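You operate a simulated robot arm through the tools that you are given. There is no shell and no other tool. Be economical: measure what you need, move in short steps, check, and stop when the job is done.

Carry out the task below with a simulated robot arm. There is one attempt and no reset: what you move stays moved.

## Task
Open the box drawer.

Only the result counts: the job must be done as asked and must still hold three seconds after the hand-in. Knocking over, shifting, dropping, spilling or breaking anything else fails it.

## Robot
A 6-joint arm with a two-finger parallel gripper, fixed in place. Base frame: the origin is at the foot of the arm, x ahead of it, y to its left, z up. Lengths are in mm, angles in rad, forces in N, time in s.
With the tool pointing down near the work surface it reaches from about 240 to 640 mm from the base axis. Its first joint turns from -1.152 to 1.152 rad. Payload 2.7 kg.
The TCP is the grasp point between the finger pads, 23 mm short of the fingertips. In the tool frame z runs along the fingers and y along their closing line. The gripper opens to 94 mm. The fingers are 38 mm wide and 10 mm thick; the gripper's body (54 by 96 mm) begins 39 mm behind the TCP.
Orientation is that of the tool frame in the base frame, as [roll, pitch, yaw] about the fixed x, y, z axes, in that order (R = Rz(yaw) Ry(pitch) Rx(roll)). With the fingers straight down and closing along the base's y, the tool's x points along the base's -x, its y along +y and its z along -z.

## Interface
- The arm moves only by the tool nudge_tool. Its argument "moves" is a list of rows, each a list of 7 numbers: the shift along the base's x, y, z in cm, then the turn, a rotation vector about the base's x, y, z in rad, then the gripper command, from -1 (shut) to 1 (fully open), values between in proportion. In form: [[dx, dy, dz, wx, wy, wz, fingers], ...]. A call has 1 to 8 rows; each row is the pose to reach, as a shift and turn from the pose commanded when the call began. Rows are played at 5 a second. More than 50 mm and 0.15 rad between two rows, or a gripper value outside its range, and nothing of the call is played. A pose out of reach is approached as far as the arm can. The call stops where the force on the tool passes 40 N (or 10 N more than at its start, if that is more) or the arm is blocked; 0.2 s more then pass. Each finger travels about 45 mm/s and halts on what it meets, pressing with about 39 N; the grip force reading is that of the motor and also rises with nothing between the fingers. The clock runs only during rows and for 0.2 s after the last one: add rows that repeat a pose to give the fingers time. The reply holds the time, the measured pose of the TCP, the force on the tool along the base axes, the opening and the grip force, in the units named above and with some noise.
- Cameras (640 x 400 px; columns grow to the right, rows downward): "scene" is fixed at [83.1, -440.4, 1389.9]; the picture's right is [0.65, -0.76, 0.00], its down [-0.54, -0.46, -0.70] and it looks along [0.54, 0.45, -0.71] (base axes); focal length 333 px, centre (320, 200). "wrist" rides on the gripper at [-39, 0, -44] in the tool frame; the picture's right is [0.00, -1.00, 0.00], its down [0.97, 0.00, -0.24] and it looks along [0.24, 0.00, 0.97] (tool axes); focal length 218 px, centre (320, 200).
- capture(camera): a new picture of that camera. It takes no simulated time.
- measure_at(camera, pixels): there is no depth. For up to 12 entries [column, row, z] of the newest picture of that camera ("zoom" is the newest enlarged one), the place [x, y] in the base frame at which the ray of that pixel passes the height z, good to about 3 mm, but the place of the scene camera against the robot may be out by one fixed shift of up to 12 mm in any direction. It takes no simulated time.
- enlarge(camera, box): a new picture of the part [left, top, right, bottom] of that camera's present view, enlarged. It takes no simulated time.
- close_job(): hands the job in; it is judged then, once.

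Go step by step. Measure first, check grasps and placings, and put right what went wrong. The budget is 60 turns and 26 pictures, counting those below and the enlarged ones. Unless the task says otherwise, let go and move clear before handing in, and close with one line.

The tools are called as a command line: name --pt "numbers of a row" for each row, then --argument value for the rest, lists and objects as JSON in quotes. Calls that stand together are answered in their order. nudge_tool: Moves the arm, as the interface text tells. Its arguments: {"type":"object","properties":{"moves":{"type":"array"}},"required":["moves"]} The other tools are called the same way: capture (camera) takes a picture; measure_at (camera, pixels) gives the place at which the rays of pixels pass given heights; enlarge (camera, box) takes an enlarged picture of a part of a camera's view; close_job () hands the job in.

At the start:

```text
clock: 0.0
eef_pos: [332.1, -126.7, 1063.4]
tcp_rot: [-3.139, 0.001, 3.141]
wrist_force: [0.6, -0.2, 0.0]
opening: 94.1
grip_force: 0.0
```

scene: 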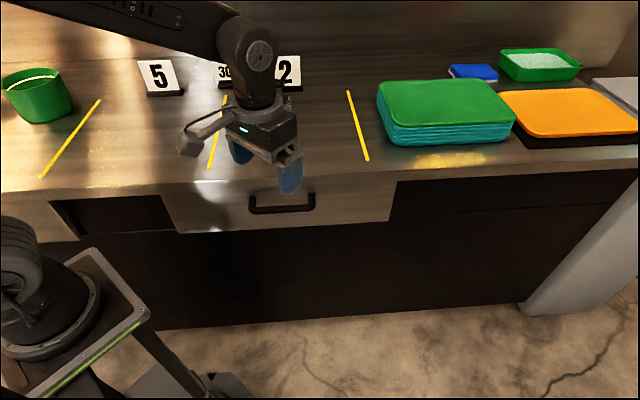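
wrist: 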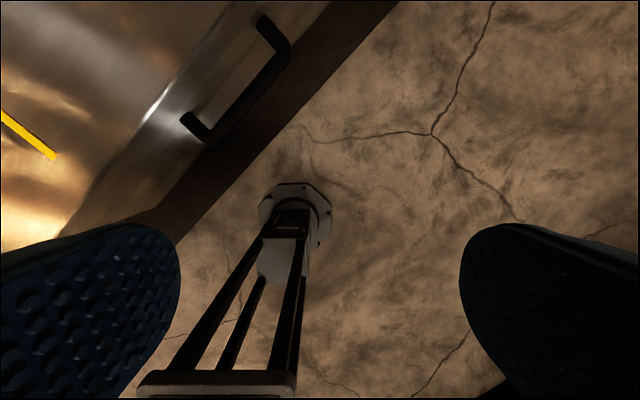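

The handle shows at about (250–315, 195–213) in the scene picture, on a drawer front set diagonally to the base axes. I'll enlarge it and measure the handle.

enlarge --camera "scene" --box '[160, 140, 400, 290]'

measure_at --camera "wrist" --pixels '[[188, 122, 720], [280, 50, 720], [262, 20, 720], [212, 138, 720], [148, 120, 775], [220, 20, 775], [65, 232, 775], [175, 243, 700], [395, 5, 700]]'

measure_at --camera "scene" --pixels '[[250, 210, 720], [314, 206, 720], [250, 196, 720], [314, 193, 720], [162, 184, 775], [398, 168, 775], [0, 205, 775], [639, 170, 775], [178, 232, 700], [390, 220, 700]]'

```text
2.67 times, centred on (280, 215) of scene
```

zoom: 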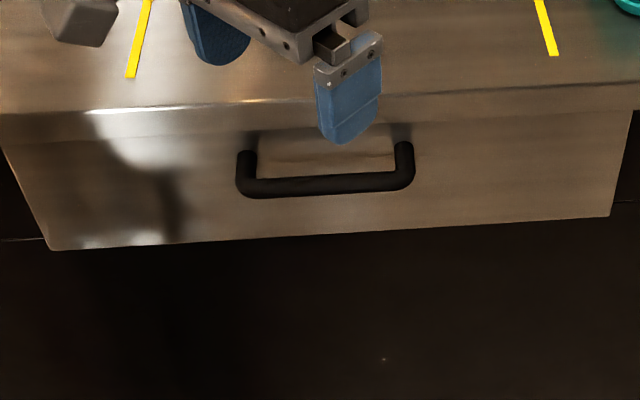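

```text
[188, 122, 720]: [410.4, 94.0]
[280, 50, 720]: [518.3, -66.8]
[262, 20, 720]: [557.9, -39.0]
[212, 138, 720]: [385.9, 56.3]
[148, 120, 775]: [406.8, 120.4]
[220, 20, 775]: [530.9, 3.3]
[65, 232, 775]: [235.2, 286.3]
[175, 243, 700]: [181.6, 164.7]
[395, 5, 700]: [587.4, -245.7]
```

```text
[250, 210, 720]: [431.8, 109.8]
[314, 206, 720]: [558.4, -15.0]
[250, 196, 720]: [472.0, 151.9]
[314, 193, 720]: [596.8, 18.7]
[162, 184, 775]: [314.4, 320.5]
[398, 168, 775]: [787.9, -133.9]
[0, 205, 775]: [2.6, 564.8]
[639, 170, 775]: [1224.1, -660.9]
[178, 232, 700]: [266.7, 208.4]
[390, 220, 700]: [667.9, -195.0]
```

Triangulating between the two pictures puts the handle bar at about z≈828. It runs from about (381, 8) to (478, -91), and the drawer pulls out along (-0.71, -0.70). I'll turn the tool so the fingers close along the pull direction, then look again from above the handle.

nudge_tool --pt "1 0.8 -0.5 0 0 -0.133 1" --pt "2 1.6 -1 0 0 -0.266 1" --pt "3 2.4 -1.5 0 0 -0.399 1" --pt "4 3.2 -2 0 0 -0.532 1" --pt "5 4 -2.5 0 0 -0.665 1" --pt "6 5 -3 0 0 -0.796 1" --pt "6 5 -3 0 0 -0.796 1"

capture --camera "wrist"

capture --camera "scene"

```text
clock: 1.6
eef_pos: [392.9, -76.5, 1034.4]
tcp_rot: [-3.141, 0.003, 2.345]
wrist_force: [0.0, -0.1, 1.3]
opening: 94.1
grip_force: 0.1
```

```text
22 pictures are left
```

wrist: 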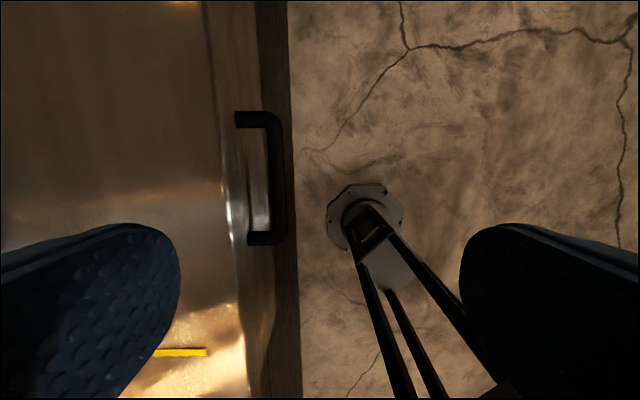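

```text
21 pictures are left
```

scene: 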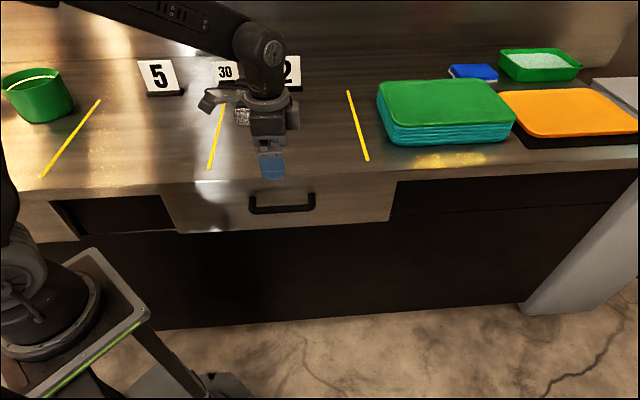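

The bar is now upright in the wrist picture at column ≈278, rows 112–245, so the yaw is right. I'll measure it at a few heights from both cameras to fix its z.

measure_at --camera "wrist" --pixels '[[275, 114, 830], [280, 243, 830], [278, 180, 830], [278, 180, 800], [278, 180, 770], [236, 118, 830], [249, 240, 830], [228, 215, 870], [228, 215, 775], [206, 352, 870], [206, 352, 775]]'

measure_at --camera "scene" --pixels '[[251, 211, 830], [314, 207, 830], [282.5, 209, 830], [282.5, 209, 800], [282.5, 209, 770], [209, 168, 870], [209, 168, 775]]'

enlarge --camera "wrist" --box '[180, 80, 340, 280]'

```text
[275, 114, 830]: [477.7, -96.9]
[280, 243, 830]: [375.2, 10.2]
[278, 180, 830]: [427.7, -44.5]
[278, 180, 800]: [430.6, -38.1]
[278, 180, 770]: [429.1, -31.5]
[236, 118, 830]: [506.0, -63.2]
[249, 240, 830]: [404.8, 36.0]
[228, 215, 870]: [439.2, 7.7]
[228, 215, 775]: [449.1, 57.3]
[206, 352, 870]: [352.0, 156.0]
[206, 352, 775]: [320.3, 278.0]
```

```text
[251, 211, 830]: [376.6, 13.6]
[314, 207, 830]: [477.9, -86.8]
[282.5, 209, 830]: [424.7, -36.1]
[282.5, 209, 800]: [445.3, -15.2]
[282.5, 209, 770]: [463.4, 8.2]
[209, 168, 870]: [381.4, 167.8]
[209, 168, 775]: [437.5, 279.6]
```

```text
2.00 times, centred on (260, 180) of wrist
```

zoom: 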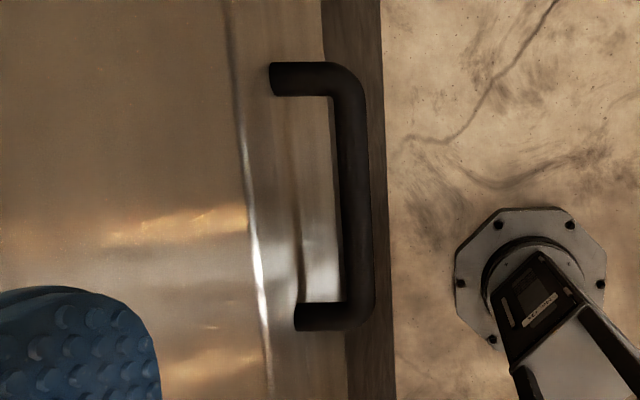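

The bar centre is about (427, -42, 830) and the counter lip stands above and behind it. With the tool vertical the gripper body would hit that lip. I'll tilt the tool back 0.7 rad so the fingers point down and in, and stop 120 mm short of the bar.

nudge_tool --pt "-0.7 -0.7 -1.8 0.098 -0.1 0 1" --pt "-1.4 -1.4 -3.6 0.196 -0.2 0 1" --pt "-2.1 -2.0 -5.5 0.294 -0.3 0 1" --pt "-2.1 -2.0 -7.5 0.392 -0.4 0 1" --pt "-2.1 -2.0 -9.5 0.49 -0.5 0 1" --pt "-2.1 -2.0 -11.2 0.49 -0.5 0 1" --pt "-2.1 -2.0 -11.2 0.49 -0.5 0 1"

capture --camera "wrist"

enlarge --camera "scene" --box '[160, 100, 400, 250]'

```text
clock: 3.2
eef_pos: [370.8, -98.1, 919.3]
tcp_rot: [2.441, 0.0, 2.342]
wrist_force: [-0.4, -0.2, 0.1]
opening: 94.2
grip_force: 0.0
```

```text
19 pictures are left
```

wrist: 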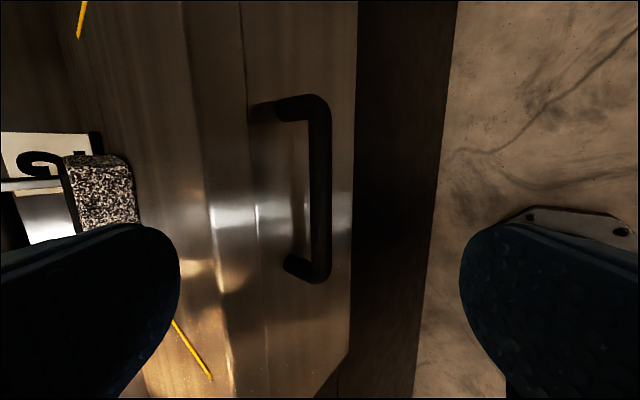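

```text
2.67 times, centred on (280, 175) of scene
```

zoom: 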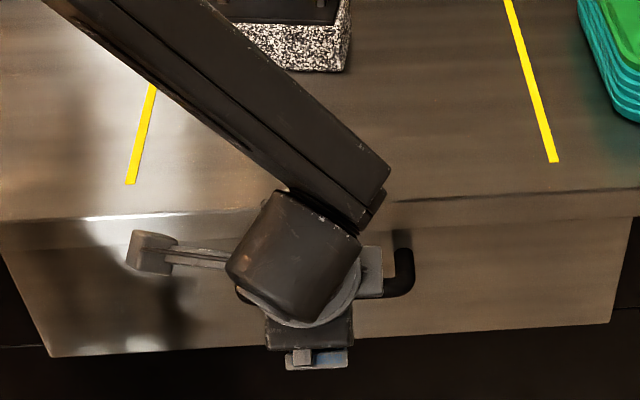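

The handle is lined up at column ≈320. The wrist picture also shows a speckled box with a dark top at (95, 190), which the arm was hiding. I need to check what it is before pulling anything.

enlarge --camera "scene" --box '[100, 0, 420, 200]'

enlarge --camera "wrist" --box '[0, 90, 240, 240]'

```text
2.00 times, centred on (260, 100) of scene
```

zoom: 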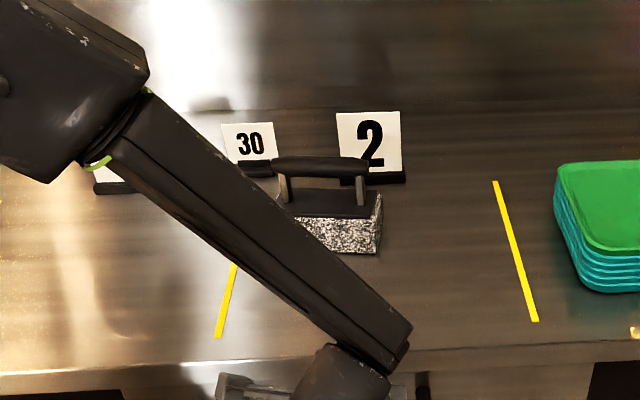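

```text
2.67 times, centred on (120, 165) of wrist
```

zoom: 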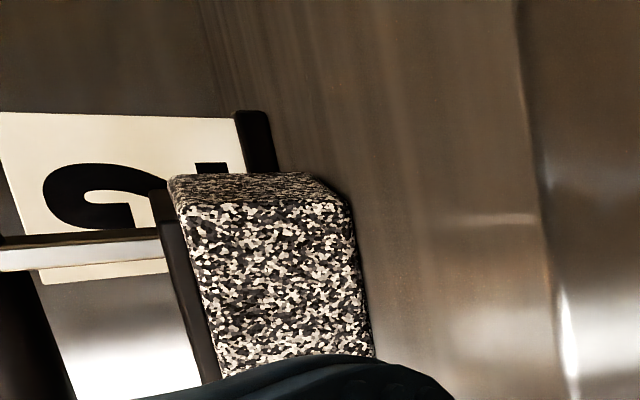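

That's a scouring brick with a handle on the counter, so the only drawer is the one under the counter. I'll refine the bar position from this view.

capture --camera "wrist"

measure_at --camera "wrist" --pixels '[[318, 110, 830], [322, 265, 830], [320, 190, 815], [320, 190, 830], [320, 190, 845], [254, 115, 830], [286, 268, 830]]'

```text
15 pictures are left
```

wrist: 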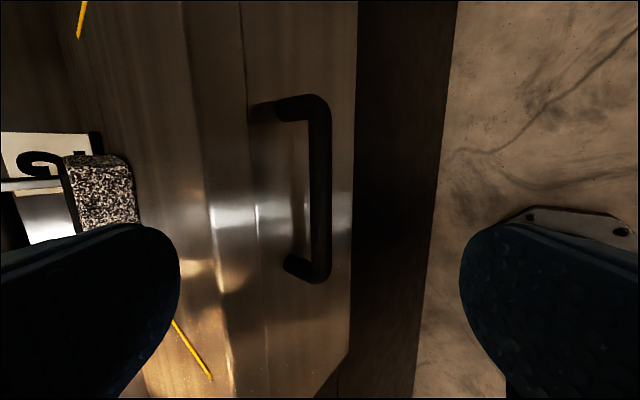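

```text
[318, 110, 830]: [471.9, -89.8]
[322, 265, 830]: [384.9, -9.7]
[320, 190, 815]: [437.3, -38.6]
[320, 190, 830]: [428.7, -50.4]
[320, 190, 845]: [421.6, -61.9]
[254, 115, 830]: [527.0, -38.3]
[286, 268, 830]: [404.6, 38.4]
```

Combining the views puts the bar at z≈825, straight along the tool's approach axis and 123 mm ahead. I'll narrow the fingers to about 40 mm so they clear the drawer front, then advance 113 mm.

nudge_tool --pt "0 0 0 0 0 0 -0.15" --pt "0 0 0 0 0 0 -0.15" --pt "0 0 0 0 0 0 -0.15" --pt "1.3 1.28 -2.16 0 0 0 -0.15" --pt "2.6 2.55 -4.32 0 0 0 -0.15" --pt "3.9 3.83 -6.48 0 0 0 -0.15" --pt "5.2 5.1 -8.64 0 0 0 -0.15" --pt "5.2 5.1 -8.64 0 0 0 -0.15"

capture --camera "wrist"

```text
clock: 5.0
eef_pos: [423.8, -47.0, 834.8]
tcp_rot: [2.443, 0.002, 2.343]
wrist_force: [0.0, 1.0, -1.5]
opening: 39.8
grip_force: 0.0
```

```text
14 pictures are left
```

wrist: 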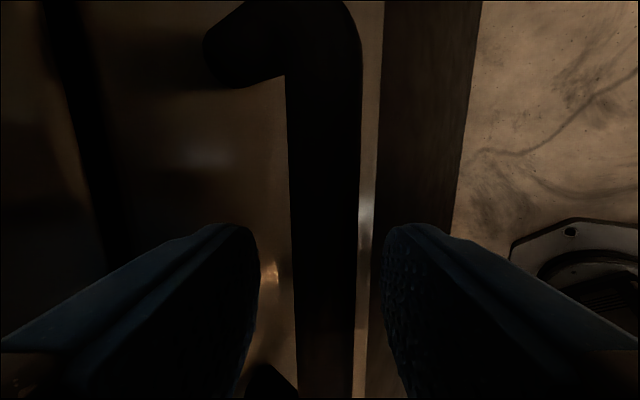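

The bar (columns 290–360) sits between the two fingers with no contact force. Closing on it now.

nudge_tool --pt "0 0 0 0 0 0 -1" --pt "0 0 0 0 0 0 -1" --pt "0 0 0 0 0 0 -1" --pt "0 0 0 0 0 0 -1"

```text
clock: 6.0
eef_pos: [421.4, -47.8, 834.4]
tcp_rot: [2.446, 0.001, 2.345]
wrist_force: [-1.0, -7.2, -17.5]
opening: 17.6
grip_force: 45.0
```

The fingers halted at 17.6 mm with 45 N, so the bar is held. I'll pull straight out along (-0.714, -0.70).

nudge_tool --pt "-0.71 -0.7 0 0 0 0 -1" --pt "-1.43 -1.4 0 0 0 0 -1" --pt "-2.14 -2.1 0 0 0 0 -1" --pt "-2.86 -2.8 0 0 0 0 -1" --pt "-3.57 -3.5 0 0 0 0 -1" --pt "-3.57 -3.5 0 0 0 0 -1"

capture --camera "scene"

```text
clock: 7.4
eef_pos: [387.0, -82.5, 834.4]
tcp_rot: [2.448, 0.003, 2.343]
wrist_force: [9.7, -8.9, -31.1]
opening: 17.5
grip_force: 44.6
```

```text
13 pictures are left
```

scene: 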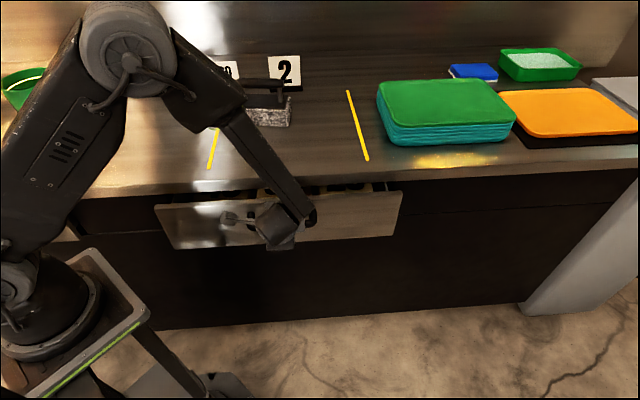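

The drawer is sliding out and the grip holds. The -31 N in z and 13 N sideways suggest a slight misalignment, so I'll ease the command down 2 mm and sideways 1 mm while pulling on.

nudge_tool --pt "0.05 -0.05 -0.2 0 0 0 -1" --pt "-0.66 -0.75 -0.2 0 0 0 -1" --pt "-1.38 -1.45 -0.2 0 0 0 -1" --pt "-2.09 -2.15 -0.2 0 0 0 -1" --pt "-2.81 -2.85 -0.2 0 0 0 -1" --pt "-3.52 -3.55 -0.2 0 0 0 -1" --pt "-3.52 -3.55 -0.2 0 0 0 -1"

```text
clock: 9.0
eef_pos: [352.3, -115.3, 833.6]
tcp_rot: [2.442, 0.004, 2.343]
wrist_force: [12.0, -12.2, -6.2]
opening: 17.6
grip_force: 45.0
```

The z load dropped to -6 N, but the sideways force is still about 17 N. The true slide direction looks closer to (-0.725, -0.69), so I'll correct for that and continue 50 mm.

nudge_tool --pt "0.1 -0.1 0 0 0 0 -1" --pt "-0.62 -0.79 0 0 0 0 -1" --pt "-1.34 -1.48 0 0 0 0 -1" --pt "-2.07 -2.17 0 0 0 0 -1" --pt "-2.79 -2.86 0 0 0 0 -1" --pt "-3.52 -3.55 0 0 0 0 -1" --pt "-3.52 -3.55 0 0 0 0 -1"

capture --camera "scene"

```text
clock: 10.6
eef_pos: [316.4, -153.6, 833.1]
tcp_rot: [2.443, 0.003, 2.345]
wrist_force: [6.6, -6.3, 25.6]
opening: 17.6
grip_force: 45.2
```

```text
12 pictures are left
```

scene: 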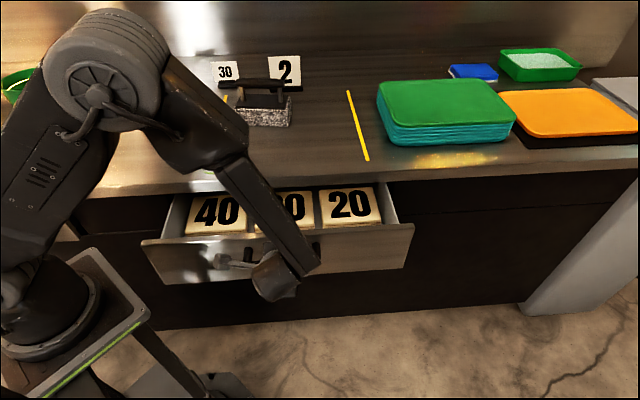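

About 150 mm is open now, with the boxes inside showing. Before pulling further I'll check how close the drawer's left corner (142, 240) is to the arm's base.

measure_at --camera "scene" --pixels '[[142, 240, 860], [414, 226, 860], [160, 284, 790], [398, 185, 860], [170, 197, 860]]'

enlarge --camera "scene" --box '[80, 160, 440, 385]'

```text
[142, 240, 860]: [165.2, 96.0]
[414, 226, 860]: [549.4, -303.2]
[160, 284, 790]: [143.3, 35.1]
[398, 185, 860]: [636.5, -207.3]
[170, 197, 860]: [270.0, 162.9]
```

```text
1.78 times, centred on (260, 272) of scene
```

zoom: 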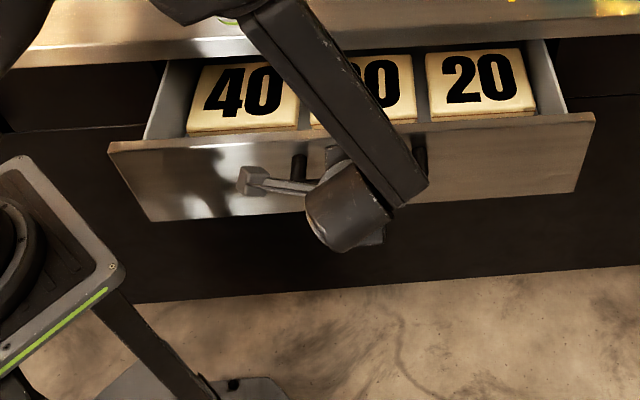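

The left corner is at about (165, 96), roughly 190 mm from the base axis, so there's room for some more travel. I'll relieve the +25 N in z and pull another 40 mm, with the force stop watching.

nudge_tool --pt "0.03 -0.03 0.15 0 0 0 -1" --pt "-0.69 -0.72 0.15 0 0 0 -1" --pt "-1.41 -1.41 0.15 0 0 0 -1" --pt "-2.14 -2.1 0.15 0 0 0 -1" --pt "-2.86 -2.79 0.15 0 0 0 -1" --pt "-2.86 -2.79 0.15 0 0 0 -1"

capture --camera "scene"

```text
clock: 12.0
eef_pos: [288.8, -180.5, 833.7]
tcp_rot: [2.446, 0.006, 2.343]
wrist_force: [17.3, -14.9, -20.5]
opening: 17.6
grip_force: 44.7
```

```text
10 pictures are left
```

scene: 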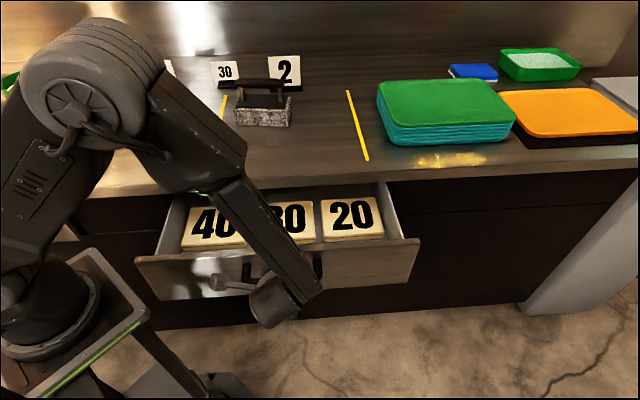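

The drawer is about 190 mm open and still sliding freely. I'll ease off the side load and take another careful 40 mm to look for the end of travel.

nudge_tool --pt "0.13 -0.13 -0.1 0 0 0 -1" --pt "-0.59 -0.82 -0.1 0 0 0 -1" --pt "-1.31 -1.51 -0.1 0 0 0 -1" --pt "-2.04 -2.2 -0.1 0 0 0 -1" --pt "-2.76 -2.89 -0.1 0 0 0 -1" --pt "-2.76 -2.89 -0.1 0 0 0 -1"

capture --camera "scene"

```text
clock: 13.4
eef_pos: [260.5, -208.9, 835.0]
tcp_rot: [2.44, 0.004, 2.346]
wrist_force: [12.3, -10.7, -1.8]
opening: 18.1
grip_force: 44.8
```

```text
9 pictures are left
```

scene: 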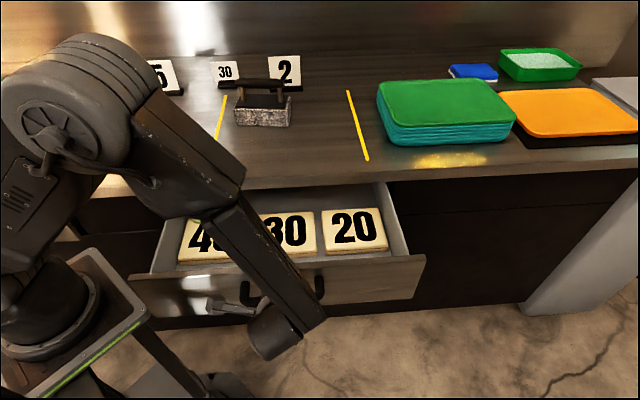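

The drawer is about 230 mm open with all the boxes exposed, and its left corner (126, 280) is getting near the arm's pedestal, so I'll stop pulling. Next I ease the side load, release to about 40 mm and back out along the finger axis.

nudge_tool --pt "0.12 -0.12 0 0 0 0 -1" --pt "0.12 -0.12 0 0 0 0 -0.15" --pt "0.12 -0.12 0 0 0 0 -0.15" --pt "0.12 -0.12 0 0 0 0 -0.15" --pt "-0.8 -1.02 1.53 0 0 0 -0.15" --pt "-1.72 -1.92 3.06 0 0 0 -0.15" --pt "-2.64 -2.83 4.59 0 0 0 -0.15" --pt "-3.1 -3.28 5.4 0 0 0 -0.15"

capture --camera "wrist"

capture --camera "scene"

```text
clock: 15.2
eef_pos: [229.8, -241.0, 887.1]
tcp_rot: [2.444, 0.0, 2.344]
wrist_force: [-0.4, 0.0, -0.3]
opening: 40.1
grip_force: 0.1
```

```text
8 pictures are left
```

wrist: 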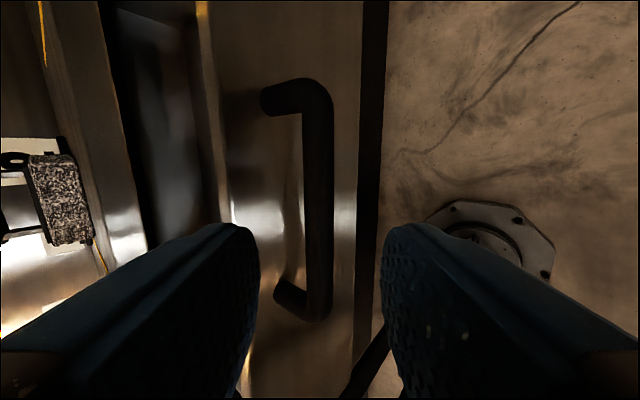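

```text
7 pictures are left
```

scene: 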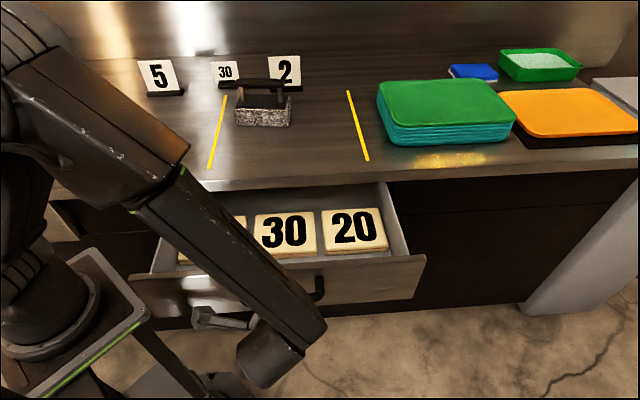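

The fingers are off the bar with no force on the tool, and the drawer stayed open. I'll rise a bit further to be well clear and recheck.

nudge_tool --pt "0 0 2 0 0 0 -0.15" --pt "0 0 4 0 0 0 -0.15" --pt "0 0 6 0 0 0 -0.15" --pt "0 0 8 0 0 0 -0.15" --pt "0 0 8 0 0 0 -0.15" --pt "0 0 8 0 0 0 -0.15"

capture --camera "scene"

```text
clock: 16.6
eef_pos: [229.7, -240.6, 968.2]
tcp_rot: [2.441, 0.002, 2.344]
wrist_force: [0.5, 0.7, -0.9]
opening: 39.8
grip_force: 0.0
```

```text
6 pictures are left
```

scene: 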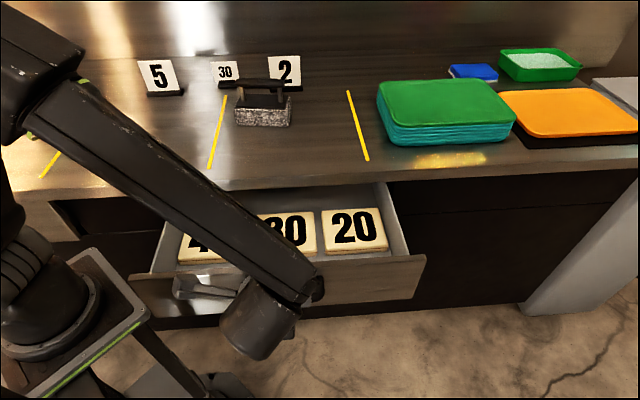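

The drawer is still open with its front edge at (425, 257), the same as before release. The arm is clear and the items in view haven't moved, so I'm handing in.

close_job

```text
The job is handed in.
```

The drawer under the counter is open by about 230 mm, the handle is released and the arm is clear. I stopped short of the drawer's end stop because its corner was nearing the arm's pedestal.
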